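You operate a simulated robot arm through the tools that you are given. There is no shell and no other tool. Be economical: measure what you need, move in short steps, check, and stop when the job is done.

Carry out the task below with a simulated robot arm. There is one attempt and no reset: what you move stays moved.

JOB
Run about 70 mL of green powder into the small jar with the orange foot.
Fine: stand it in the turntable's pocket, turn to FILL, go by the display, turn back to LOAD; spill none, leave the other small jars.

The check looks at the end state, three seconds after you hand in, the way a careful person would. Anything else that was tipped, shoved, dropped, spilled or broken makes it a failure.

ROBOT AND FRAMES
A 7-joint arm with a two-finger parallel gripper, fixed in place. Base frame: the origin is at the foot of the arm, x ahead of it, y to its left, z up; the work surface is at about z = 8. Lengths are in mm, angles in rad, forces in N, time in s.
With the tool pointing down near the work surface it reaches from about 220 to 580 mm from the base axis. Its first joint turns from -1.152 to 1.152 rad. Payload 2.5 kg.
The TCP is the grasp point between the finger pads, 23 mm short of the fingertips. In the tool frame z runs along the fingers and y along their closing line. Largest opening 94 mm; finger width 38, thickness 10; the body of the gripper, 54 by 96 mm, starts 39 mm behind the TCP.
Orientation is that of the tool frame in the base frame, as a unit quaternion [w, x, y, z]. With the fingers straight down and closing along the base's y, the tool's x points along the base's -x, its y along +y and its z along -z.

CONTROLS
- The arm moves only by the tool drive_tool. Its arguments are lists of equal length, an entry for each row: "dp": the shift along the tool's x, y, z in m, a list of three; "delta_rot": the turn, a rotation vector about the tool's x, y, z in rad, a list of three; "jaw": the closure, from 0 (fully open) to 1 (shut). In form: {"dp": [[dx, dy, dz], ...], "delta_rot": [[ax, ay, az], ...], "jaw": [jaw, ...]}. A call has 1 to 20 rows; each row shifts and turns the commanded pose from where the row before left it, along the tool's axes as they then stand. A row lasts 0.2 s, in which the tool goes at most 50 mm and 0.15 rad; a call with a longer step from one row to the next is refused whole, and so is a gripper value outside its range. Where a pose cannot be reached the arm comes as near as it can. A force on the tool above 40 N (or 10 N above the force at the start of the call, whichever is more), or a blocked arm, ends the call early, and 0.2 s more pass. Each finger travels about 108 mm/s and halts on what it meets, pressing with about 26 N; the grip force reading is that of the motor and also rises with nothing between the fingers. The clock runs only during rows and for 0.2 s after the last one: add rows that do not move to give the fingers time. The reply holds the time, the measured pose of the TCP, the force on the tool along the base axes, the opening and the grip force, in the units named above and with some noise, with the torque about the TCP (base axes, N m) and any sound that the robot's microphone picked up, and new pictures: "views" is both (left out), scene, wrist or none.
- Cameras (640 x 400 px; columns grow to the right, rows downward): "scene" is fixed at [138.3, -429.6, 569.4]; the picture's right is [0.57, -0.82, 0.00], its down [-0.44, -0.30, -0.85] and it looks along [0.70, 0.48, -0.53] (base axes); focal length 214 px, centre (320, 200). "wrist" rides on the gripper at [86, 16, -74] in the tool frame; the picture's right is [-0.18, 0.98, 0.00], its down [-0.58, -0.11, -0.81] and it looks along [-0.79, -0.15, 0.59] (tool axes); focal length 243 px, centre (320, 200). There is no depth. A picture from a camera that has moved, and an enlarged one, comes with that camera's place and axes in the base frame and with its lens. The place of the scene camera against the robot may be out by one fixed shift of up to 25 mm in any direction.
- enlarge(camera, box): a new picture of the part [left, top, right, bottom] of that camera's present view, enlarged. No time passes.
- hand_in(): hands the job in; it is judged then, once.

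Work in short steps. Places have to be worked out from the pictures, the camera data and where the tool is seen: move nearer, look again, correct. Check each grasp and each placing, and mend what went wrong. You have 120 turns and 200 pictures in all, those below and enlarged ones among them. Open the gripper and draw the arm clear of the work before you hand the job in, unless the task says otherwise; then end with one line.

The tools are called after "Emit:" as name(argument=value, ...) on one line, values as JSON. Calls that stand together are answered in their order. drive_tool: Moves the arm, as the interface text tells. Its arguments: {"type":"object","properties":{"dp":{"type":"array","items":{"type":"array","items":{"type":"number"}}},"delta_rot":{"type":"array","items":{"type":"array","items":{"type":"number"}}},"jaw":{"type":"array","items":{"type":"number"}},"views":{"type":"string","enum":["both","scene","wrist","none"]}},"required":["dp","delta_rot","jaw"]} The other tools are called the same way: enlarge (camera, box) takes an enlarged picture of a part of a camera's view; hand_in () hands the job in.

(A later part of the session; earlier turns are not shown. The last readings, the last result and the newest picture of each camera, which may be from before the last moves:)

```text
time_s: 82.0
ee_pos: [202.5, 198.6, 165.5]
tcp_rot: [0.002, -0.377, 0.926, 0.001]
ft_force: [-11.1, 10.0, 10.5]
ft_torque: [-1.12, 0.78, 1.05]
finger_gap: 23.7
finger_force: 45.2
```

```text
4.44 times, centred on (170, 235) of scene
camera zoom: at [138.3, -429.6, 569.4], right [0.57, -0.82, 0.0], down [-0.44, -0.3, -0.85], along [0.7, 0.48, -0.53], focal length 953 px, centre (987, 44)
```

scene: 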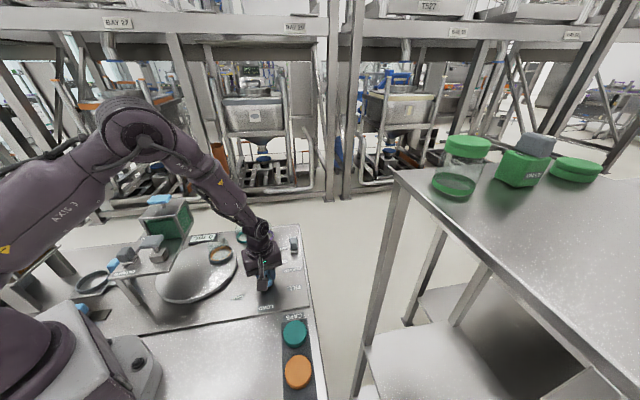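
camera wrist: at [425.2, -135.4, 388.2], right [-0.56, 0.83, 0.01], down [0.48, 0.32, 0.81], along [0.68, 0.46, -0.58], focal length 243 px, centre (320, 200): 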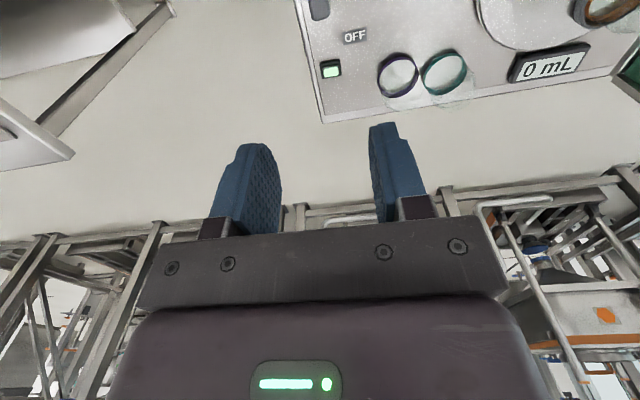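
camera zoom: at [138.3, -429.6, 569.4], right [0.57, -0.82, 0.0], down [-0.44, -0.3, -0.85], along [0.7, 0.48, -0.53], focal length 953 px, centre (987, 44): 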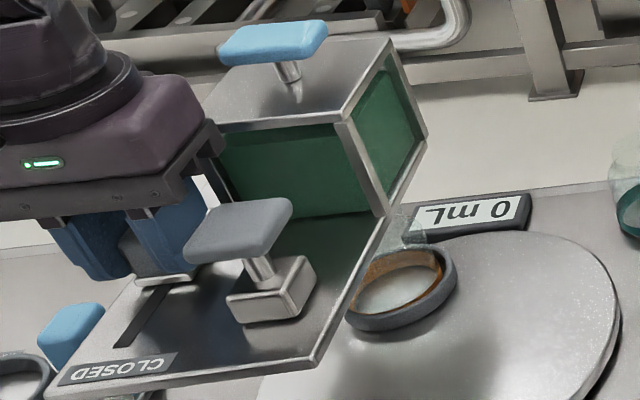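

Still 0 at about two-thirds open. I regrip the slider farther back with a slight backward tilt, so it can go all the way without the gripper nearing the hopper.

Emit:
drive_tool(dp=[[0, 0, 0], [0, 0, 0], [0.006, 0, 0], [0.006, 0, 0], [0, 0, 0], [0, 0, 0], [0, 0, 0]], delta_rot=[[0, 0, 0], [0, 0, 0], [0, -0.06, 0], [0, -0.06, 0], [0, 0, 0], [0, 0, 0], [0, 0, 0]], jaw=[0.55, 0.55, 0.55, 0.55, 0.55, 0.8, 0.8], views="none")

Emit:
enlarge(camera="wrist", box=[160, 50, 480, 250])

Emit:
enlarge(camera="scene", box=[110, 190, 230, 280])

```text
time_s: 83.6
ee_pos: [193.2, 189.0, 163.8]
tcp_rot: [0.056, -0.378, 0.924, 0.025]
ft_force: [-5.7, 6.5, -2.1]
ft_torque: [0.04, -0.4, 0.42]
finger_gap: 23.5
finger_force: 44.9
```

```text
2.00 times, centred on (320, 150) of wrist
camera zoom: at [114.2, 134.2, 226.5], right [-0.56, 0.83, 0.03], down [0.42, 0.25, 0.87], along [0.72, 0.5, -0.49], focal length 485 px, centre (320, 300)
```

zoom: 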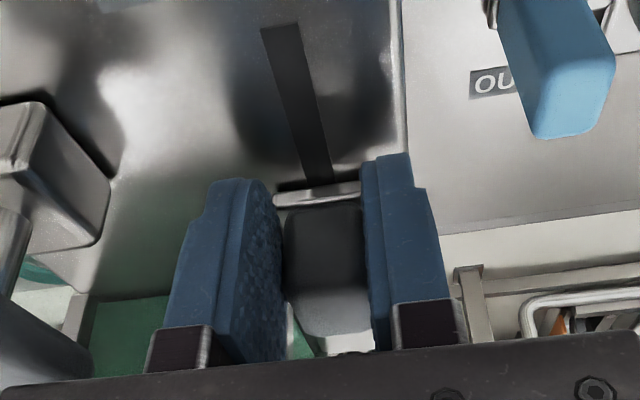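

```text
4.44 times, centred on (170, 235) of scene
camera zoom: at [138.3, -429.6, 569.4], right [0.57, -0.82, 0.0], down [-0.44, -0.3, -0.85], along [0.7, 0.48, -0.53], focal length 953 px, centre (987, 44)
```

zoom: 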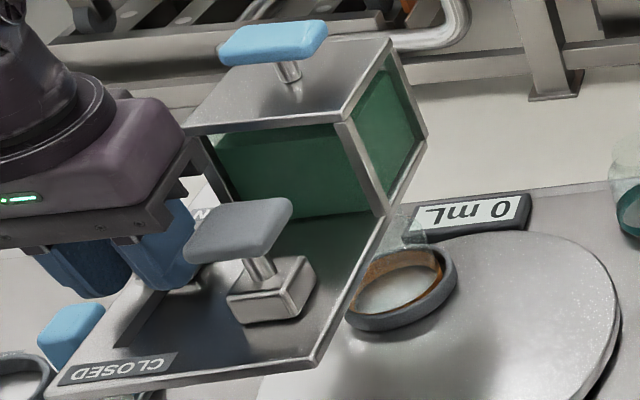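

Gripped near its back half. Push open in small steps, reading each time.

Emit:
drive_tool(dp=[[-0.004, 0, 0.0005], [-0.003, 0, 0.0004], [0, 0, 0]], delta_rot=[[0, 0, 0], [0, 0, 0], [0, 0, 0]], jaw=[0.8, 0.8, 0.8], views="none")

Emit:
enlarge(camera="scene", box=[110, 190, 230, 280])

```text
time_s: 84.4
ee_pos: [198.7, 194.8, 164.8]
tcp_rot: [0.057, -0.377, 0.924, 0.024]
ft_force: [-12.1, 11.6, -7.8]
ft_torque: [0.42, -0.65, 0.65]
finger_gap: 23.5
finger_force: 45.1
```

```text
4.44 times, centred on (170, 235) of scene
camera zoom: at [138.3, -429.5, 569.4], right [0.57, -0.82, 0.0], down [-0.44, -0.3, -0.85], along [0.7, 0.48, -0.53], focal length 953 px, centre (987, 44)
```

zoom: 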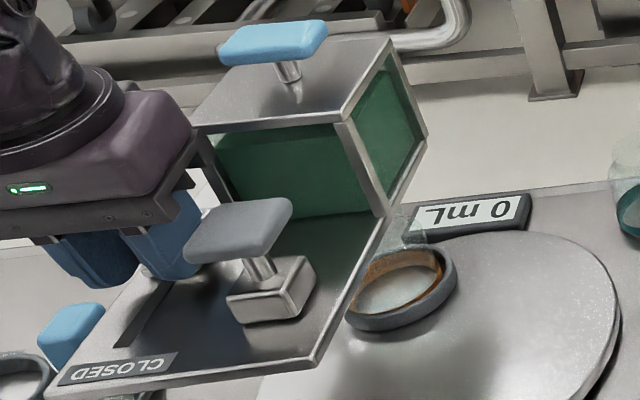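

Emit:
drive_tool(dp=[[-0.004, 0.001, 0.0005], [-0.003, 0, 0.0004], [0, 0, 0]], delta_rot=[[0, 0, 0], [0, 0, 0], [0, 0, 0]], jaw=[0.8, 0.8, 0.8], views="none")

Emit:
enlarge(camera="scene", box=[110, 190, 230, 280])

```text
time_s: 85.2
ee_pos: [203.2, 198.7, 163.7]
tcp_rot: [0.057, -0.377, 0.924, 0.023]
ft_force: [-14.1, 6.7, 8.3]
ft_torque: [-0.45, 0.18, 0.53]
finger_gap: 23.5
finger_force: 44.8
```

```text
4.44 times, centred on (170, 235) of scene
camera zoom: at [138.3, -429.6, 569.4], right [0.57, -0.82, 0.0], down [-0.44, -0.3, -0.85], along [0.7, 0.48, -0.53], focal length 953 px, centre (987, 44)
```

zoom: 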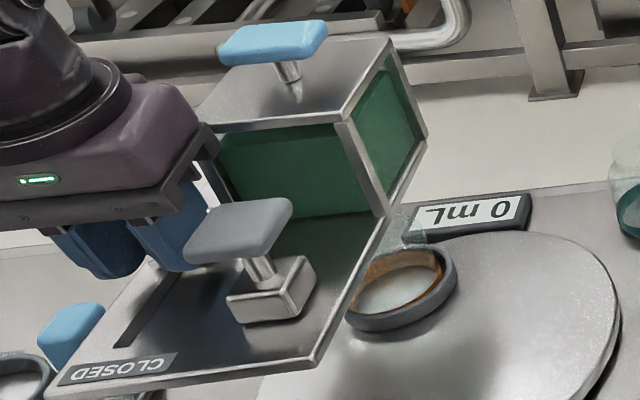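

Emit:
drive_tool(dp=[[-0.004, 0, 0.0005], [-0.003, 0, 0.0004], [0, 0, 0], [0, 0, 0], [0, 0, 0]], delta_rot=[[0, 0, 0], [0, 0, 0], [0, 0, 0], [0, 0, 0], [0, 0, 0]], jaw=[0.8, 0.8, 0.8, 0.8, 0.8], views="none")

Emit:
enlarge(camera="scene", box=[110, 190, 230, 280])

Emit:
enlarge(camera="wrist", box=[160, 50, 480, 250])

```text
time_s: 86.4
ee_pos: [206.0, 203.0, 162.6]
tcp_rot: [0.051, -0.376, 0.925, 0.021]
ft_force: [-29.7, -11.8, 6.3]
ft_torque: [-0.39, 0.15, 0.66]
finger_gap: 23.4
finger_force: 44.6
```

```text
4.44 times, centred on (170, 235) of scene
camera zoom: at [138.3, -429.6, 569.4], right [0.57, -0.82, 0.0], down [-0.44, -0.3, -0.85], along [0.7, 0.48, -0.53], focal length 953 px, centre (987, 44)
```

zoom: 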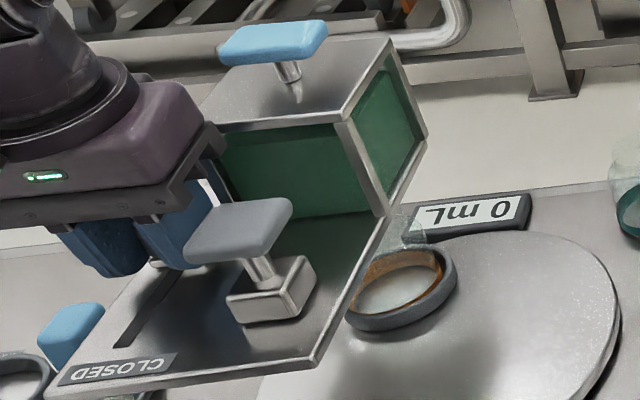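

```text
2.00 times, centred on (320, 150) of wrist
camera zoom: at [127.4, 148.0, 225.6], right [-0.56, 0.83, 0.02], down [0.43, 0.26, 0.87], along [0.71, 0.49, -0.5], focal length 485 px, centre (320, 300)
```

zoom: 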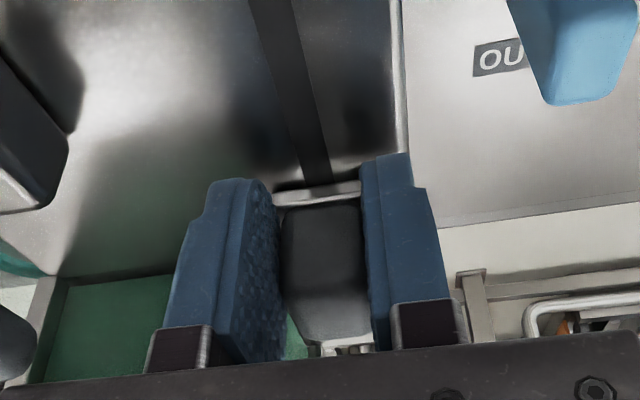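

Fully open at its stop. Wait two seconds and read again.

Emit:
drive_tool(dp=[[0.001, 0, 0], [0, 0, 0], [0, 0, 0], [0, 0, 0], [0, 0, 0], [0, 0, 0], [0, 0, 0]], delta_rot=[[0, 0, 0], [0, 0, 0], [0, 0, 0], [0, 0, 0], [0, 0, 0], [0, 0, 0], [0, 0, 0]], jaw=[0.8, 0.8, 0.8, 0.8, 0.8, 0.8, 0.8], views="none")

Emit:
enlarge(camera="scene", box=[150, 205, 230, 265])

```text
time_s: 88.0
ee_pos: [205.7, 202.7, 161.4]
tcp_rot: [0.053, -0.376, 0.925, 0.023]
ft_force: [-11.7, -3.6, -35.2]
ft_torque: [-0.59, 0.14, 0.6]
finger_gap: 23.4
finger_force: 45.4
```

```text
6.67 times, centred on (190, 235) of scene
camera zoom: at [138.4, -429.5, 569.4], right [0.57, -0.82, 0.0], down [-0.44, -0.3, -0.85], along [0.7, 0.48, -0.53], focal length 1430 px, centre (1187, -33)
```

zoom: 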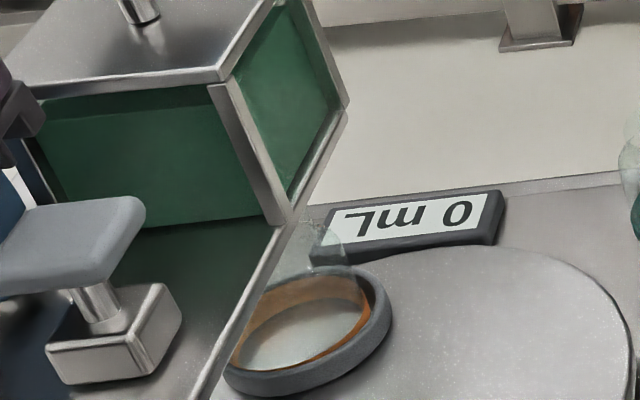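

Still 0 mL, so something else blocks it, most likely the table: after the release it sits ~5 mm short of where it was at its end stop. I close the gate first (with a regrip), before touching the knob.

Emit:
drive_tool(dp=[[0.006, 0, 0.0005], [0.006, 0, -0.0007], [0.006, 0, -0.0007], [0, 0, 0], [0, 0, 0], [-0.008, 0, 0], [-0.007, 0, 0], [0, 0, 0], [0, 0, 0], [0, 0, 0]], delta_rot=[[0, 0, 0], [0, 0, 0], [0, 0, 0], [0, 0, 0], [0, 0, 0], [0, 0.06, 0], [0, 0.06, 0], [0, 0, 0], [0, 0, 0], [0, 0, 0]], jaw=[0.8, 0.8, 0.8, 0.55, 0.55, 0.55, 0.55, 0.55, 0.8, 0.8], views="none")

Emit:
enlarge(camera="wrist", box=[160, 50, 480, 250])

```text
time_s: 90.2
ee_pos: [205.9, 202.9, 163.0]
tcp_rot: [0.001, -0.379, 0.925, 0.001]
ft_force: [2.9, -2.4, 3.0]
ft_torque: [-0.63, 0.13, 1.26]
finger_gap: 23.8
finger_force: 45.1
```

```text
2.00 times, centred on (320, 150) of wrist
camera zoom: at [133.2, 153.1, 237.2], right [-0.56, 0.83, 0.0], down [0.49, 0.33, 0.81], along [0.67, 0.45, -0.59], focal length 485 px, centre (320, 300)
```

zoom: 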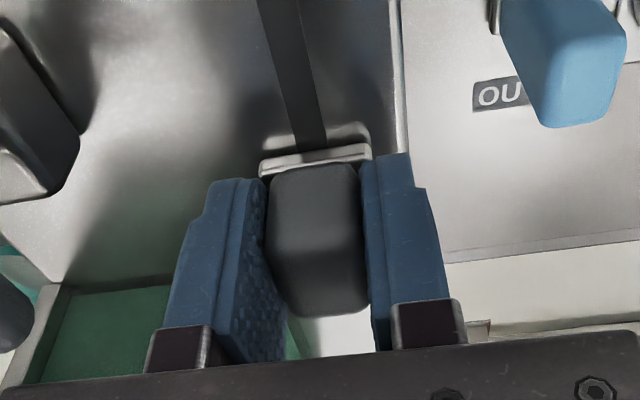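

Good grip. Now slide fully to CLOSED.

Emit:
drive_tool(dp=[[0.01, -0.0005, 0], [0.01, -0.0005, 0], [0.01, -0.0005, 0], [0.006, 0, 0], [0.004, 0, 0], [0.002, 0, 0], [0, 0, 0]], delta_rot=[[0, 0, 0], [0, 0, 0], [0, 0, 0], [0, 0, 0], [0, 0, 0], [0, 0, 0], [0, 0, 0]], jaw=[0.8, 0.8, 0.8, 0.8, 0.8, 0.8, 0.8], views="none")

Emit:
enlarge(camera="wrist", box=[160, 0, 480, 200])

```text
time_s: 91.8
ee_pos: [178.3, 175.2, 163.8]
tcp_rot: [0.007, -0.379, 0.926, 0.004]
ft_force: [17.1, 24.4, -20.4]
ft_torque: [-0.15, -0.33, 1.24]
finger_gap: 23.5
finger_force: 45.6
```

```text
2.00 times, centred on (320, 100) of wrist
camera zoom: at [104.7, 124.6, 236.8], right [-0.56, 0.83, 0.01], down [0.49, 0.32, 0.81], along [0.68, 0.46, -0.58], focal length 485 px, centre (320, 400)
```

zoom: 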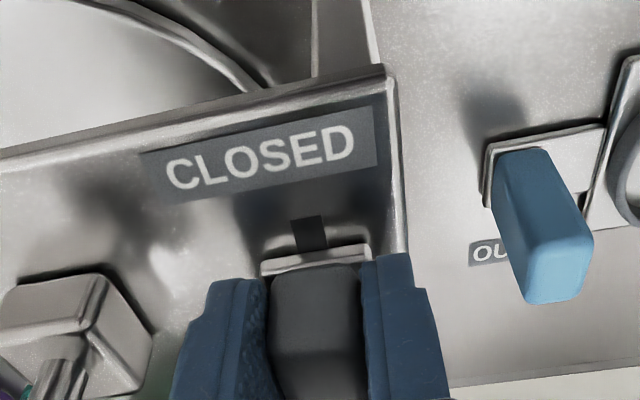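

Gate closed. Release and travel back to the knob with the tool aligned to its FILL direction.

Emit:
drive_tool(dp=[[0, 0, 0], [0, 0, 0], [0, 0, -0.04], [0, 0, -0.045], [0, 0, -0.04], [0, 0, -0.03], [0.0275, -0.0372, 0], [0.0275, -0.0372, 0], [0.0275, -0.0372, 0], [0.0275, -0.0372, 0], [0.0275, -0.0372, 0], [0.0275, -0.0372, 0], [0.0275, -0.0372, 0], [0, 0, 0.04], [0, 0, 0.04], [0, 0, 0.045], [0, 0, 0.04], [0, 0, 0]], delta_rot=[[0, 0, 0], [0, 0, 0], [0, 0, -0.146], [0, 0, -0.146], [0, 0, -0.146], [0, 0, -0.146], [0, 0, 0], [0, 0, 0], [0, 0, 0], [0, 0, 0], [0, 0, 0], [0, 0, 0], [0, 0, 0], [0, 0, -0.146], [0, 0, -0.146], [0, 0, -0.146], [0, 0, -0.146], [0, 0, 0]], jaw=[0.5, 0.45, 0.45, 0.45, 0.45, 0.45, 0.45, 0.45, 0.45, 0.45, 0.45, 0.45, 0.45, 0.45, 0.45, 0.45, 0.45, 0.45], views="none")

Emit:
enlarge(camera="wrist", box=[160, 0, 480, 200])

Emit:
enlarge(camera="scene", box=[120, 190, 320, 310])

```text
time_s: 95.6
ee_pos: [389.0, -71.7, 151.8]
tcp_rot: [-0.002, 0.826, -0.564, 0.0]
ft_force: [-0.4, 0.1, -0.2]
ft_torque: [0.04, 0.02, -0.02]
finger_gap: 51.9
finger_force: 0.1
```

```text
2.00 times, centred on (320, 100) of wrist
camera zoom: at [405.4, -158.6, 225.5], right [-0.98, -0.19, 0.0], down [-0.11, 0.58, 0.81], along [-0.15, 0.79, -0.59], focal length 485 px, centre (320, 400)
```

zoom: 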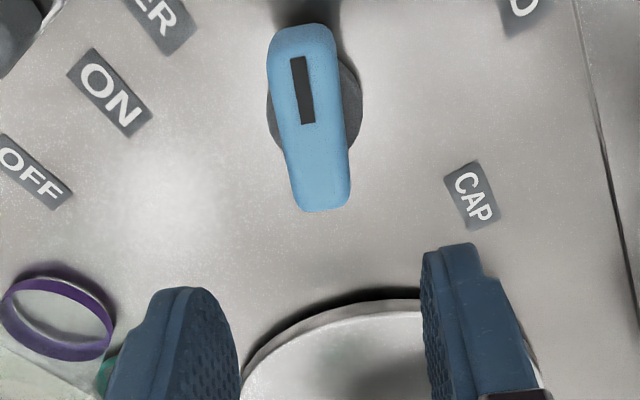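

```text
3.20 times, centred on (220, 250) of scene
camera zoom: at [138.3, -429.6, 569.4], right [0.57, -0.82, 0.0], down [-0.44, -0.3, -0.85], along [0.7, 0.48, -0.53], focal length 686 px, centre (640, 40)
```

zoom: 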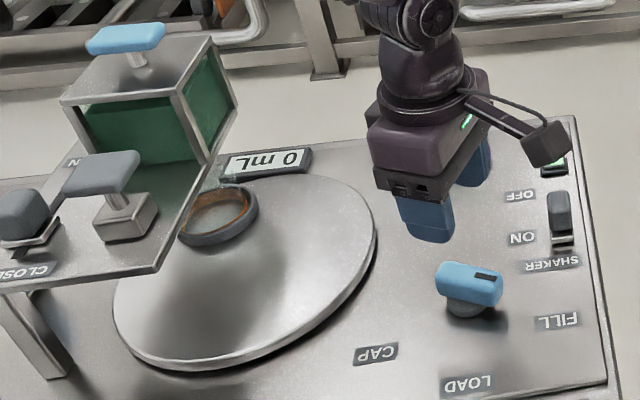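

Aligned with the handle. Descend, grip, and turn on toward the FILL stop.

Emit:
drive_tool(dp=[[-0.0018, -0.0025, 0.03], [0, 0, 0.04], [0, 0, 0.03], [0, 0, 0.007], [0, 0, 0], [0, 0, 0], [0, 0, 0]], delta_rot=[[0, 0, 0], [0, 0, 0], [0, 0, 0], [0, 0, 0], [0, 0, 0], [0, 0, 0], [0, 0, 0]], jaw=[0.45, 0.45, 0.45, 0.45, 0.45, 0.8, 0.8], views="none")

Emit:
enlarge(camera="wrist", box=[160, 0, 480, 200])

Emit:
enlarge(camera="scene", box=[120, 190, 320, 310])

```text
time_s: 97.2
ee_pos: [391.4, -68.8, 45.8]
tcp_rot: [-0.003, 0.825, -0.565, -0.001]
ft_force: [8.2, 1.8, -11.7]
ft_torque: [-0.19, 0.43, -1.11]
finger_gap: 23.8
finger_force: 44.9
```

```text
2.00 times, centred on (320, 100) of wrist
camera zoom: at [406.9, -155.6, 119.2], right [-0.98, -0.18, 0.0], down [-0.11, 0.58, 0.81], along [-0.15, 0.8, -0.59], focal length 485 px, centre (320, 400)
```

zoom: 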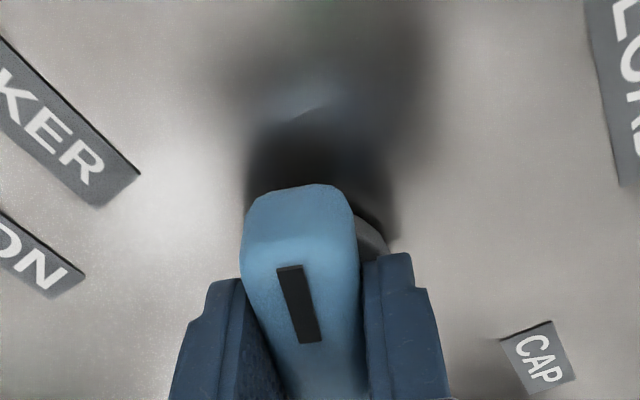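

```text
3.20 times, centred on (220, 250) of scene
camera zoom: at [138.3, -429.6, 569.4], right [0.57, -0.82, 0.0], down [-0.44, -0.3, -0.85], along [0.7, 0.48, -0.53], focal length 686 px, centre (640, 40)
```

zoom: 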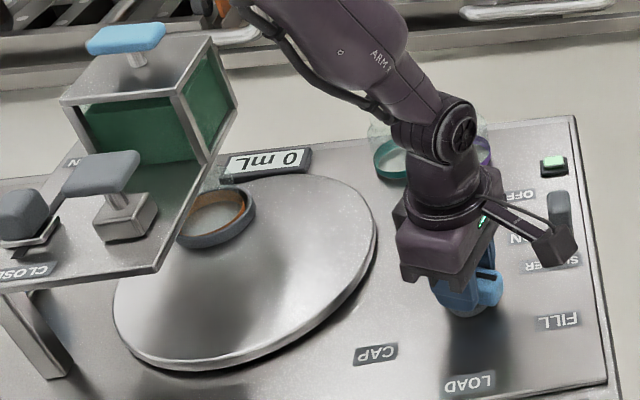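

Emit:
drive_tool(dp=[[0, 0, 0], [0, 0, 0]], delta_rot=[[0, 0, -0.02], [0, 0, 0]], jaw=[0.8, 0.8], views="none")

Emit:
enlarge(camera="scene", box=[120, 190, 320, 310])

```text
time_s: 97.8
ee_pos: [390.2, -68.9, 45.7]
tcp_rot: [-0.002, 0.83, -0.558, -0.002]
ft_force: [6.8, 2.9, -8.1]
ft_torque: [0.72, 0.27, -2.11]
finger_gap: 24.1
finger_force: 44.9
```

```text
3.20 times, centred on (220, 250) of scene
camera zoom: at [138.3, -429.6, 569.4], right [0.57, -0.82, 0.0], down [-0.44, -0.3, -0.85], along [0.7, 0.48, -0.53], focal length 686 px, centre (640, 40)
```

zoom: 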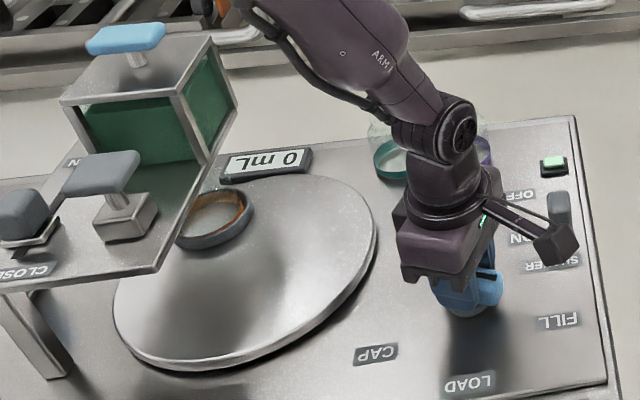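

At the end stop. Ease the torque off first, then open the fingers slowly so the knob stays put.

Emit:
drive_tool(dp=[[0, 0, 0], [0, 0, 0], [0, 0, 0]], delta_rot=[[0, 0, 0.018], [0, 0, 0.018], [0, 0, 0]], jaw=[0.8, 0.8, 0.8], views="none")

Emit:
enlarge(camera="scene", box=[120, 190, 320, 310])

```text
time_s: 98.6
ee_pos: [390.6, -68.3, 46.5]
tcp_rot: [-0.001, 0.821, -0.57, -0.002]
ft_force: [-7.1, 2.6, 13.8]
ft_torque: [-0.34, 0.03, -0.44]
finger_gap: 24.0
finger_force: 44.8
```

```text
3.20 times, centred on (220, 250) of scene
camera zoom: at [138.2, -429.6, 569.4], right [0.57, -0.82, 0.0], down [-0.44, -0.3, -0.85], along [0.7, 0.48, -0.53], focal length 686 px, centre (640, 40)
```

zoom: 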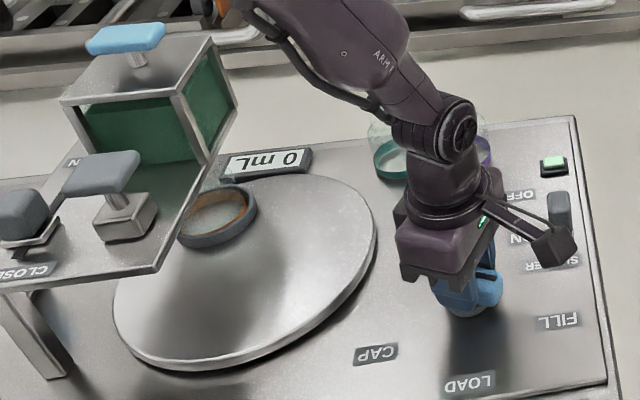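

The stop is springy and the table rests at its zero-torque point, so FILL was already right. I release gently here and rise.

Emit:
drive_tool(dp=[[0, 0, 0], [0, 0, 0], [0, 0, 0], [0, 0, 0], [0, 0, 0], [0, 0, -0.04], [0, 0, -0.045], [0, 0, -0.045]], delta_rot=[[0, 0, 0], [0, 0, 0], [0, 0, 0], [0, 0, 0], [0, 0, 0], [0, 0, 0], [0, 0, 0], [0, 0, 0]], jaw=[0.74, 0.7, 0.6, 0.5, 0.45, 0.45, 0.45, 0.45], views="none")

Emit:
enlarge(camera="scene", box=[120, 190, 320, 310])

```text
time_s: 100.4
ee_pos: [391.3, -68.6, 175.0]
tcp_rot: [-0.001, 0.821, -0.571, 0.0]
ft_force: [-0.9, 0.6, 0.4]
ft_torque: [0.03, -0.01, 0.01]
finger_gap: 51.8
finger_force: 0.0
```

```text
3.20 times, centred on (220, 250) of scene
camera zoom: at [138.3, -429.6, 569.4], right [0.57, -0.82, 0.0], down [-0.44, -0.3, -0.85], along [0.7, 0.48, -0.53], focal length 686 px, centre (640, 40)
```

zoom: 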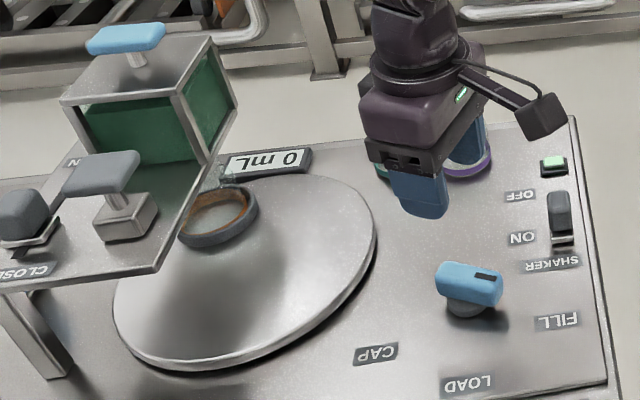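

I want to see under the hopper. Tilt the wrist camera up to look at the jar and outlet.

Emit:
drive_tool(dp=[[0, 0, 0], [0, 0, 0], [0, 0, 0]], delta_rot=[[0, -0.12, 0], [0, -0.12, 0], [0, 0, 0]], jaw=[0, 0, 0], views="wrist")

Emit:
enlarge(camera="wrist", box=[220, 20, 420, 170])

```text
time_s: 101.2
ee_pos: [391.0, -69.1, 174.9]
tcp_rot: [-0.07, 0.815, -0.566, -0.101]
ft_force: [0.8, 0.0, -0.7]
ft_torque: [0.0, 0.03, 0.0]
finger_gap: 94.2
finger_force: 0.0
camera wrist: at [411.6, -170.5, 225.7], right [-0.98, -0.17, 0.04], down [-0.03, 0.38, 0.92], along [-0.18, 0.91, -0.38], focal length 243 px, centre (320, 200)
```

wrist: 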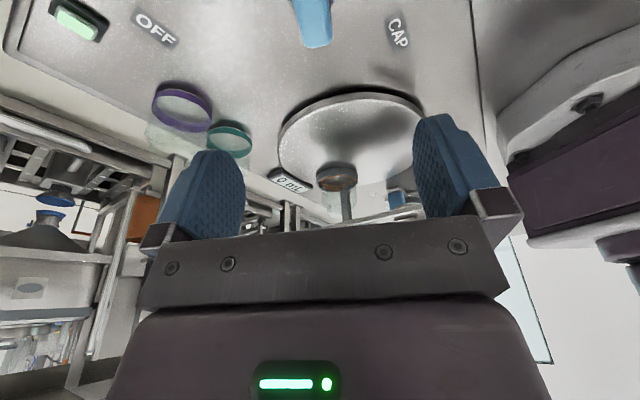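

```text
2.67 times, centred on (320, 95) of wrist
camera zoom: at [411.6, -170.5, 225.7], right [-0.98, -0.17, 0.04], down [-0.03, 0.38, 0.92], along [-0.18, 0.91, -0.38], focal length 647 px, centre (320, 480)
```

zoom: 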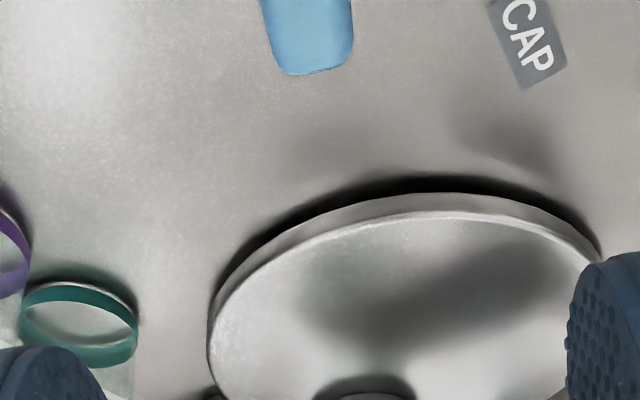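

Emit:
enlarge(camera="wrist", box=[280, 150, 400, 240])

```text
4.44 times, centred on (340, 195) of wrist
camera zoom: at [411.6, -170.5, 225.7], right [-0.98, -0.17, 0.04], down [-0.03, 0.38, 0.92], along [-0.18, 0.91, -0.38], focal length 1078 px, centre (231, 222)
```

zoom: 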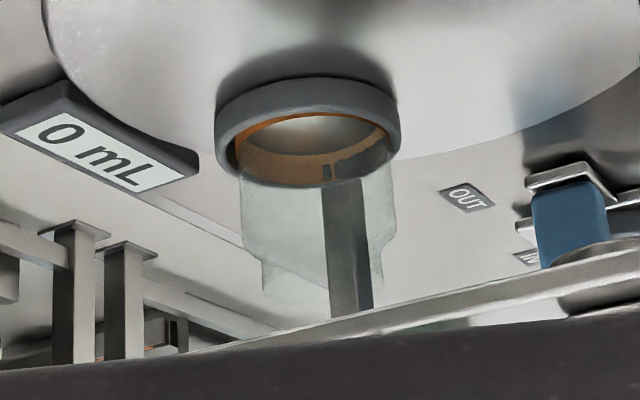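

Jar is empty and properly placed; nothing else visible blocks it. Fine powder may just need a while of shaking with the gate open, so I go back to the gate and give it more time.

Emit:
drive_tool(dp=[[0, 0, -0.04], [0, 0, -0.04], [0, 0, -0.04], [0, 0, -0.03], [0, 0, 0], [0, 0, 0], [0, 0, 0], [0, 0, 0], [0, 0, 0], [0, 0, 0], [-0.0025, 0.0462, 0], [-0.0025, 0.0462, 0], [-0.0025, 0.0462, 0], [-0.0025, 0.0462, 0], [-0.0025, 0.0462, 0], [-0.0025, 0.0462, 0], [-0.0025, 0.0462, 0], [0, 0, 0]], delta_rot=[[0, 0.12, 0], [0, 0.12, 0], [0, 0, 0.145], [0, 0, 0.145], [0, 0, 0.145], [0, 0, 0.145], [0, 0, 0.145], [0, 0, 0.145], [0, 0, 0.145], [0, 0, 0.143], [0, 0, 0], [0, 0, 0], [0, 0, 0], [0, 0, 0], [0, 0, 0], [0, 0, 0], [0, 0, 0], [0, 0, 0]], jaw=[0.47, 0.47, 0.47, 0.47, 0.47, 0.47, 0.47, 0.47, 0.47, 0.47, 0.47, 0.47, 0.47, 0.47, 0.47, 0.47, 0.47, 0.47], views="none")

```text
time_s: 105.0
ee_pos: [183.2, 161.6, 325.8]
tcp_rot: [0.0, -0.375, 0.927, 0.002]
ft_force: [0.9, -1.5, 0.0]
ft_torque: [0.03, 0.0, -0.01]
finger_gap: 50.0
finger_force: 0.0
```

Correct the position and descend to grip the slider.

Emit:
drive_tool(dp=[[-0.0058, 0.0128, 0], [0, 0, 0.045], [0, 0, 0.045], [0, 0, 0.045], [0, 0, 0.027], [0, 0, 0], [0, 0, 0], [0, 0, 0]], delta_rot=[[0, 0, 0], [0, 0, 0], [0, 0, 0], [0, 0, 0], [0, 0, 0], [0, 0, 0], [0, 0, 0], [0, 0, 0]], jaw=[0.47, 0.47, 0.47, 0.47, 0.47, 0.47, 0.8, 0.8], views="none")

```text
time_s: 106.8
ee_pos: [179.9, 175.3, 161.1]
tcp_rot: [0.0, -0.378, 0.926, 0.002]
ft_force: [-0.9, 4.8, -18.6]
ft_torque: [0.13, -0.5, 1.49]
finger_gap: 23.7
finger_force: 45.1
```

Gripped. Open about 34 mm and wait a few seconds, then read.

Emit:
drive_tool(dp=[[-0.006, 0, -0.0005], [-0.007, 0.0005, 0], [-0.007, 0.0005, 0], [-0.007, 0.0005, 0], [-0.007, 0, 0], [0, 0, 0], [0, 0, 0], [0, 0, 0], [0, 0, 0], [0, 0, 0], [0, 0, 0], [0, 0, 0]], delta_rot=[[0, 0, 0], [0, 0, 0], [0, 0, 0], [0, 0, 0], [0, 0, 0], [0, 0, 0], [0, 0, 0], [0, 0, 0], [0, 0, 0], [0, 0, 0], [0, 0, 0], [0, 0, 0]], jaw=[0.8, 0.8, 0.8, 0.8, 0.8, 0.8, 0.8, 0.8, 0.8, 0.8, 0.8, 0.8], views="none")

Emit:
enlarge(camera="scene", box=[110, 190, 230, 280])

```text
time_s: 109.4
ee_pos: [204.1, 199.8, 163.6]
tcp_rot: [0.0, -0.375, 0.927, 0.001]
ft_force: [13.0, -13.3, -33.5]
ft_torque: [-0.49, -0.04, 1.34]
finger_gap: 23.8
finger_force: 44.9
```

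```text
4.44 times, centred on (170, 235) of scene
camera zoom: at [138.4, -429.5, 569.4], right [0.57, -0.82, 0.0], down [-0.44, -0.3, -0.85], along [0.7, 0.48, -0.53], focal length 953 px, centre (987, 44)
```

zoom: 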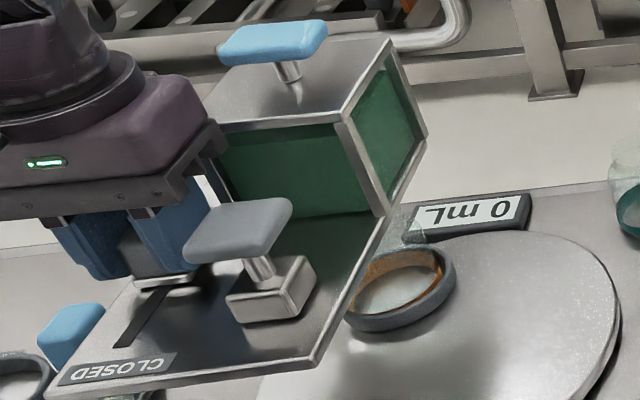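

Still 0. Wait 4 more seconds at this opening, to rule out a slow start.

Emit:
drive_tool(dp=[[0, 0, 0.0015], [0, 0, 0], [0, 0, 0], [0, 0, 0], [0, 0, 0], [0, 0, 0], [0, 0, 0], [0, 0, 0], [0, 0, 0], [0, 0, 0], [0, 0, 0], [0, 0, 0], [0, 0, 0], [0, 0, 0], [0, 0, 0], [0, 0, 0], [0, 0, 0], [0, 0, 0], [0, 0, 0], [0, 0, 0]], delta_rot=[[0, 0, 0], [0, 0, 0], [0, 0, 0], [0, 0, 0], [0, 0, 0], [0, 0, 0], [0, 0, 0], [0, 0, 0], [0, 0, 0], [0, 0, 0], [0, 0, 0], [0, 0, 0], [0, 0, 0], [0, 0, 0], [0, 0, 0], [0, 0, 0], [0, 0, 0], [0, 0, 0], [0, 0, 0], [0, 0, 0]], jaw=[0.8, 0.8, 0.8, 0.8, 0.8, 0.8, 0.8, 0.8, 0.8, 0.8, 0.8, 0.8, 0.8, 0.8, 0.8, 0.8, 0.8, 0.8, 0.8, 0.8], views="none")

Emit:
enlarge(camera="scene", box=[180, 210, 230, 250])

Emit:
enlarge(camera="wrist", box=[0, 0, 480, 300])

```text
time_s: 113.6
ee_pos: [204.0, 199.7, 161.7]
tcp_rot: [0.001, -0.374, 0.927, 0.001]
ft_force: [14.5, -14.7, 31.7]
ft_torque: [-0.27, -0.39, 1.28]
finger_gap: 23.7
finger_force: 44.4
```

```text
10.00 times, centred on (205, 230) of scene
camera zoom: at [138.2, -429.6, 569.4], right [0.57, -0.82, 0.0], down [-0.44, -0.3, -0.85], along [0.7, 0.48, -0.53], focal length 2145 px, centre (1470, -100)
```

zoom: 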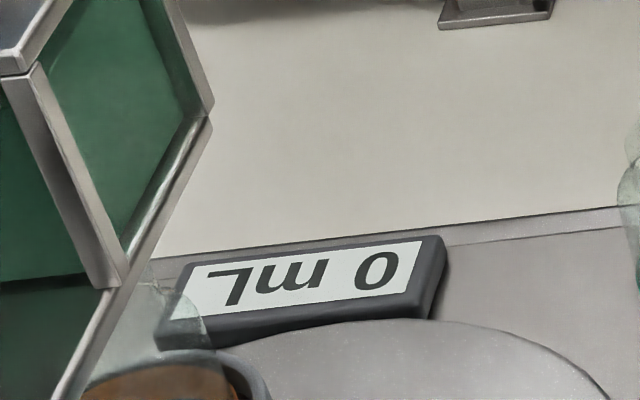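

```text
1.33 times, centred on (240, 150) of wrist
camera zoom: at [130.2, 151.2, 235.9], right [-0.55, 0.83, 0.0], down [0.49, 0.32, 0.81], along [0.67, 0.45, -0.59], focal length 324 px, centre (427, 267)
```

zoom: 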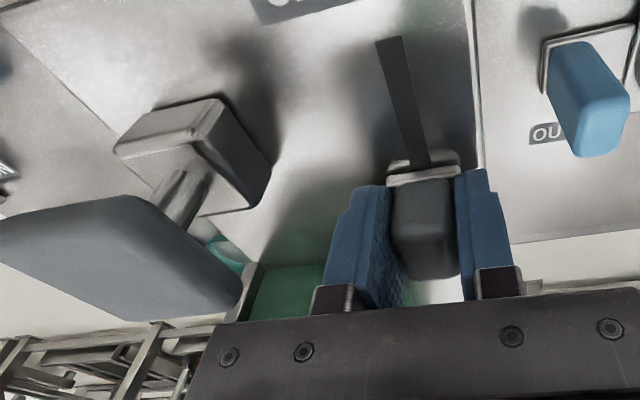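

Still 0 at two-thirds open. I regrip farther back and take it fully open for a longer time.

Emit:
drive_tool(dp=[[0, 0, -0.001], [0, 0, 0], [0.006, 0, 0], [0.006, 0, 0], [0, 0, 0], [0, 0, 0], [0, 0, 0], [-0.005, 0.0005, 0.0006], [-0.005, 0.0005, 0.0006], [-0.005, 0, 0.0006], [-0.004, 0, 0.0005], [-0.001, 0, 0], [0, 0, 0], [0, 0, 0], [0, 0, 0], [0, 0, 0], [0, 0, 0], [0, 0, 0], [0, 0, 0], [0, 0, 0]], delta_rot=[[0, 0, 0], [0, 0, 0], [0, -0.06, 0], [0, -0.06, 0], [0, 0, 0], [0, 0, 0], [0, 0, 0], [0, 0, 0], [0, 0, 0], [0, 0, 0], [0, 0, 0], [0, 0, 0], [0, 0, 0], [0, 0, 0], [0, 0, 0], [0, 0, 0], [0, 0, 0], [0, 0, 0], [0, 0, 0], [0, 0, 0]], jaw=[0.8, 0.55, 0.55, 0.55, 0.55, 0.8, 0.8, 0.8, 0.8, 0.8, 0.8, 0.8, 0.8, 0.8, 0.8, 0.8, 0.8, 0.8, 0.8, 0.8], views="scene")

Emit:
enlarge(camera="scene", box=[110, 190, 230, 280])

```text
time_s: 117.8
ee_pos: [207.7, 203.8, 162.3]
tcp_rot: [0.052, -0.373, 0.926, 0.021]
ft_force: [0.7, -38.2, 16.2]
ft_torque: [-0.3, -0.09, 0.65]
finger_gap: 23.5
finger_force: 45.1
```

scene: 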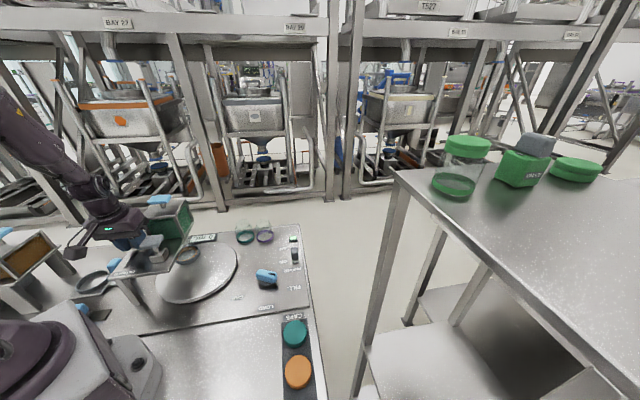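

```text
4.44 times, centred on (170, 235) of scene
camera zoom: at [138.2, -429.6, 569.4], right [0.57, -0.82, 0.0], down [-0.44, -0.3, -0.85], along [0.7, 0.48, -0.53], focal length 953 px, centre (987, 44)
```

zoom: 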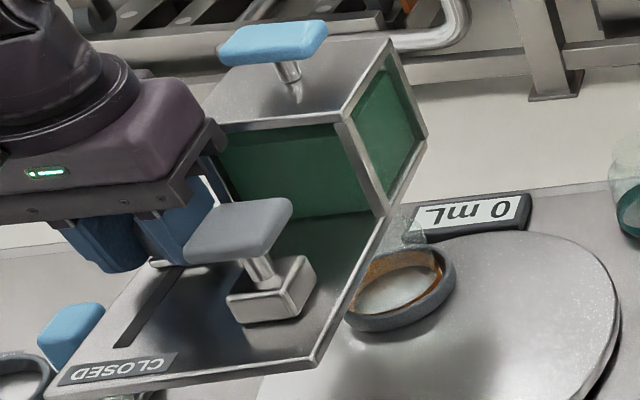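

Still 0 with everything apparently set. Check that the shaker lamp is still lit and how the knob and jar look.

Emit:
enlarge(camera="scene", box=[165, 215, 325, 305])

```text
4.00 times, centred on (245, 260) of scene
camera zoom: at [138.2, -429.6, 569.4], right [0.57, -0.82, 0.0], down [-0.44, -0.3, -0.85], along [0.7, 0.48, -0.53], focal length 858 px, centre (620, -40)
```

zoom: 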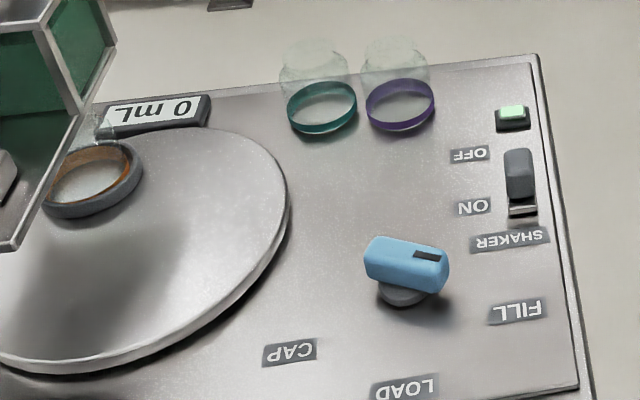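

Everything is on yet no flow, so table alignment under the outlet is the suspect. First I nearly close the gate (regrip, then slide) to be safe.

Emit:
drive_tool(dp=[[0.006, 0, 0.0005], [0.006, 0, -0.0007], [0.006, 0, -0.0007], [0, 0, 0], [0, 0, 0], [-0.008, 0, 0], [-0.007, 0, 0], [0, 0, 0], [0, 0, 0], [0, 0, 0], [0.01, -0.0005, 0], [0.01, -0.0005, 0], [0.008, -0.0005, 0], [0.004, 0, 0], [0.004, 0, 0], [0.004, 0, 0], [0, 0, 0]], delta_rot=[[0, 0, 0], [0, 0, 0], [0, 0, 0], [0, 0, 0], [0, 0, 0], [0, 0.06, 0], [0, 0.06, 0], [0, 0, 0], [0, 0, 0], [0, 0, 0], [0, 0, 0], [0, 0, 0], [0, 0, 0], [0, 0, 0], [0, 0, 0], [0, 0, 0], [0, 0, 0]], jaw=[0.8, 0.8, 0.8, 0.55, 0.55, 0.55, 0.55, 0.55, 0.8, 0.8, 0.8, 0.8, 0.8, 0.8, 0.8, 0.8, 0.8], views="none")

```text
time_s: 121.4
ee_pos: [180.8, 176.6, 163.5]
tcp_rot: [0.005, -0.375, 0.927, 0.003]
ft_force: [29.8, 8.9, -23.0]
ft_torque: [0.02, -0.8, 1.43]
finger_gap: 24.0
finger_force: 45.1
```

Gate is closed. Now I take a low look between the fingers at the jar and the underside of the deck.

Emit:
drive_tool(dp=[[0, 0, 0], [0, 0, 0], [0, 0, -0.04], [0, 0, -0.045], [0, 0, -0.04], [0, 0, -0.03], [-0.003, -0.0411, 0], [-0.003, -0.0411, 0], [-0.003, -0.0411, 0], [-0.003, -0.0411, 0], [-0.003, -0.0411, 0], [0, 0, 0.0265], [0, 0, 0.0265], [0, 0, 0.0265], [0, 0, 0.0265], [0, 0, 0.0265], [0, 0, 0.0265], [0, 0, 0.0265], [0, 0, 0.0265]], delta_rot=[[0, 0, 0], [0, 0, 0], [0, 0, 0], [0, 0, 0], [0, 0, 0], [0, 0, 0], [0, 0, 0], [0, 0, 0], [0, 0, 0], [0, 0, 0], [0, 0, 0], [0, 0, -0.146], [0, 0, -0.146], [0, 0, -0.146], [0, 0, -0.146], [0, 0, -0.146], [0, 0, -0.146], [0, 0, -0.146], [0, 0, -0.146]], jaw=[0.5, 0.45, 0.45, 0.45, 0.45, 0.45, 0.45, 0.45, 0.45, 0.45, 0.45, 0.3, 0.2, 0, 0, 0, 0, 0, 0], views="none")

Emit:
drive_tool(dp=[[0, 0, 0], [0, 0, 0], [0, 0, 0], [0, 0, 0]], delta_rot=[[0, -0.14, 0], [0, -0.14, 0], [0, -0.14, 0], [0, 0, 0]], jaw=[0, 0, 0, 0], views="wrist")

```text
time_s: 125.4
ee_pos: [333.5, 39.9, 105.2]
tcp_rot: [-0.002, 0.825, -0.566, -0.001]
ft_force: [-0.4, 0.7, 0.0]
ft_torque: [0.02, 0.04, -0.02]
finger_gap: 94.2
finger_force: 0.0
```

```text
time_s: 126.4
ee_pos: [332.6, 39.5, 104.6]
tcp_rot: [-0.12, 0.806, -0.553, -0.175]
ft_force: [0.2, -0.1, -0.1]
ft_torque: [0.01, 0.0, 0.02]
finger_gap: 94.1
finger_force: 0.1
camera wrist: at [356.2, -69.0, 136.8], right [-0.98, -0.2, 0.07], down [0.03, 0.22, 0.97], along [-0.21, 0.96, -0.21], focal length 243 px, centre (320, 200)
```

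wrist: 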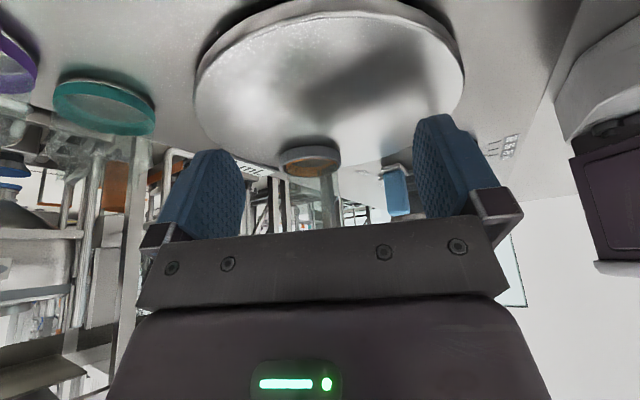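

Emit:
enlarge(camera="wrist", box=[250, 130, 410, 235])

```text
3.81 times, centred on (330, 182) of wrist
camera zoom: at [356.2, -69.0, 136.8], right [-0.98, -0.2, 0.07], down [0.03, 0.22, 0.97], along [-0.21, 0.96, -0.21], focal length 924 px, centre (282, 267)
```

zoom: 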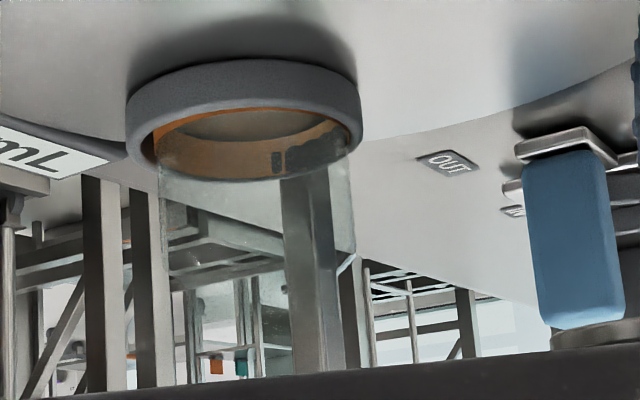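

The post is a rear leg, not a spout. Tilt a bit further and lower to see the underside of the deck above the jar.

Emit:
drive_tool(dp=[[0, 0, 0], [0, 0, 0], [0.01, 0, 0.017], [0, 0, 0]], delta_rot=[[0, -0.14, 0], [0, -0.14, 0], [0, 0, 0], [0, 0, 0]], jaw=[0, 0, 0, 0], views="none")

Emit:
enlarge(camera="wrist", box=[240, 110, 420, 230])

```text
time_s: 127.4
ee_pos: [331.3, 42.6, 85.6]
tcp_rot: [-0.196, 0.773, -0.532, -0.283]
ft_force: [-0.2, -0.1, -0.3]
ft_torque: [0.02, -0.01, -0.05]
finger_gap: 94.1
finger_force: 0.1
```

```text
3.33 times, centred on (330, 170) of wrist
camera zoom: at [356.9, -70.1, 86.2], right [-0.97, -0.22, 0.12], down [0.13, -0.04, 0.99], along [-0.21, 0.97, 0.06], focal length 809 px, centre (287, 300)
```

zoom: 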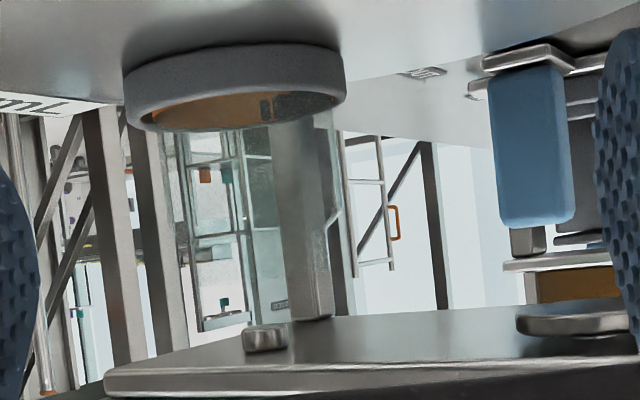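

The small spout is exactly above the jar's centre, so FILL is right. I'll restore the original condition (gate fully open, fingers off it) and then cycle the shaker, using it as the dosing control. Travel back to the gate.

Emit:
drive_tool(dp=[[0, 0, 0], [0, 0, 0], [0, 0, 0], [0, 0, 0], [0, 0, 0], [0, 0, -0.04], [0, 0, -0.04], [0, 0, -0.04], [0, 0, -0.04], [0, 0, -0.04], [0, 0, -0.04], [0, 0, 0], [0, 0, 0], [0.0035, 0.0403, 0], [0.0035, 0.0403, 0], [0.0035, 0.0403, 0], [0.0035, 0.0403, 0], [0.0035, 0.0403, 0], [0, 0, 0]], delta_rot=[[0, 0.14, 0], [0, 0.14, 0], [0, 0.14, 0], [0, 0.14, 0], [0, 0.14, 0], [0, 0, 0.1455], [0, 0, 0.1455], [0, 0, 0.1455], [0, 0, 0.1455], [0, 0, 0.1455], [0, 0, 0.1455], [0, 0, 0.1455], [0, 0, 0.1455], [0, 0, 0], [0, 0, 0], [0, 0, 0], [0, 0, 0], [0, 0, 0], [0, 0, 0]], jaw=[0.2, 0.47, 0.47, 0.47, 0.47, 0.47, 0.47, 0.47, 0.47, 0.47, 0.47, 0.47, 0.47, 0.47, 0.47, 0.47, 0.47, 0.47, 0.47], views="none")

```text
time_s: 131.4
ee_pos: [178.5, 171.3, 326.2]
tcp_rot: [0.0, -0.375, 0.927, 0.002]
ft_force: [0.1, -0.5, -0.6]
ft_torque: [0.0, 0.02, 0.0]
finger_gap: 49.8
finger_force: 0.1
```

Emit:
drive_tool(dp=[[-0.0027, 0.0025, 0.04], [0, 0, 0.045], [0, 0, 0.045], [0, 0, 0.033], [0, 0, 0], [0, 0, 0], [-0.007, 0.0003, 0], [-0.007, 0.0003, 0], [-0.007, 0.0003, 0], [-0.007, 0.0003, 0], [-0.007, 0, 0], [0, 0, 0], [0.006, 0, 0], [0.006, 0, 0], [0, 0, 0], [0, 0, 0], [-0.005, 0, 0.0006], [-0.005, 0, 0.0006], [-0.005, 0, 0.0006], [-0.005, 0, 0.0006]], delta_rot=[[0, 0, 0], [0, 0, 0], [0, 0, 0], [0, 0, 0], [0, 0, 0], [0, 0, 0], [0, 0, 0], [0, 0, 0], [0, 0, 0], [0, 0, 0], [0, 0, 0], [0, 0, 0], [0, -0.06, 0], [0, -0.06, 0], [0, 0, 0], [0, 0, 0], [0, 0, 0], [0, 0, 0], [0, 0, 0], [0, 0, 0]], jaw=[0.47, 0.47, 0.47, 0.47, 0.47, 0.8, 0.8, 0.8, 0.8, 0.8, 0.8, 0.55, 0.55, 0.55, 0.8, 0.8, 0.8, 0.8, 0.8, 0.8], views="none")

Emit:
enlarge(camera="scene", box=[110, 190, 230, 280])

```text
time_s: 135.6
ee_pos: [206.9, 206.6, 163.0]
tcp_rot: [0.053, -0.375, 0.925, 0.023]
ft_force: [9.5, -23.2, -0.3]
ft_torque: [-0.26, -0.1, -0.04]
finger_gap: 29.0
finger_force: 11.7
```

```text
4.44 times, centred on (170, 235) of scene
camera zoom: at [138.3, -429.6, 569.4], right [0.57, -0.82, 0.0], down [-0.44, -0.3, -0.85], along [0.7, 0.48, -0.53], focal length 953 px, centre (987, 44)
```

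zoom: 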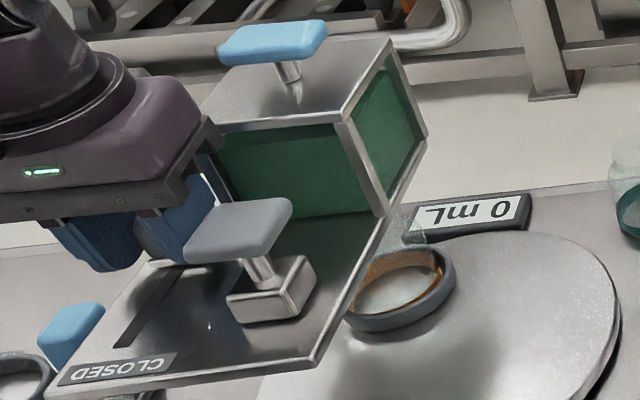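

The gap reads 29 mm, which is unusual. Check the wrist view.

Emit:
enlarge(camera="wrist", box=[160, 50, 480, 250])

```text
2.00 times, centred on (320, 150) of wrist
camera zoom: at [127.9, 152.5, 226.2], right [-0.55, 0.83, 0.02], down [0.42, 0.26, 0.87], along [0.72, 0.49, -0.5], focal length 485 px, centre (320, 300)
```

zoom: 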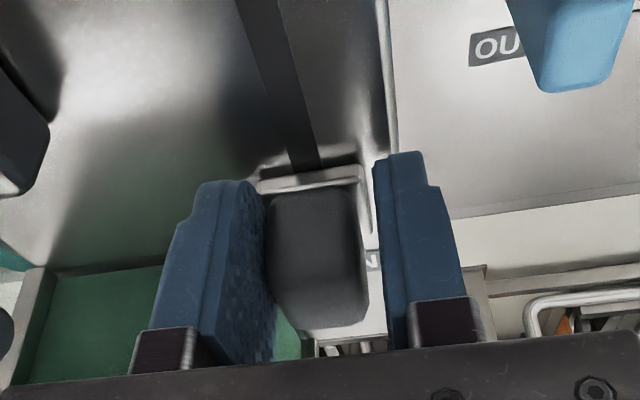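

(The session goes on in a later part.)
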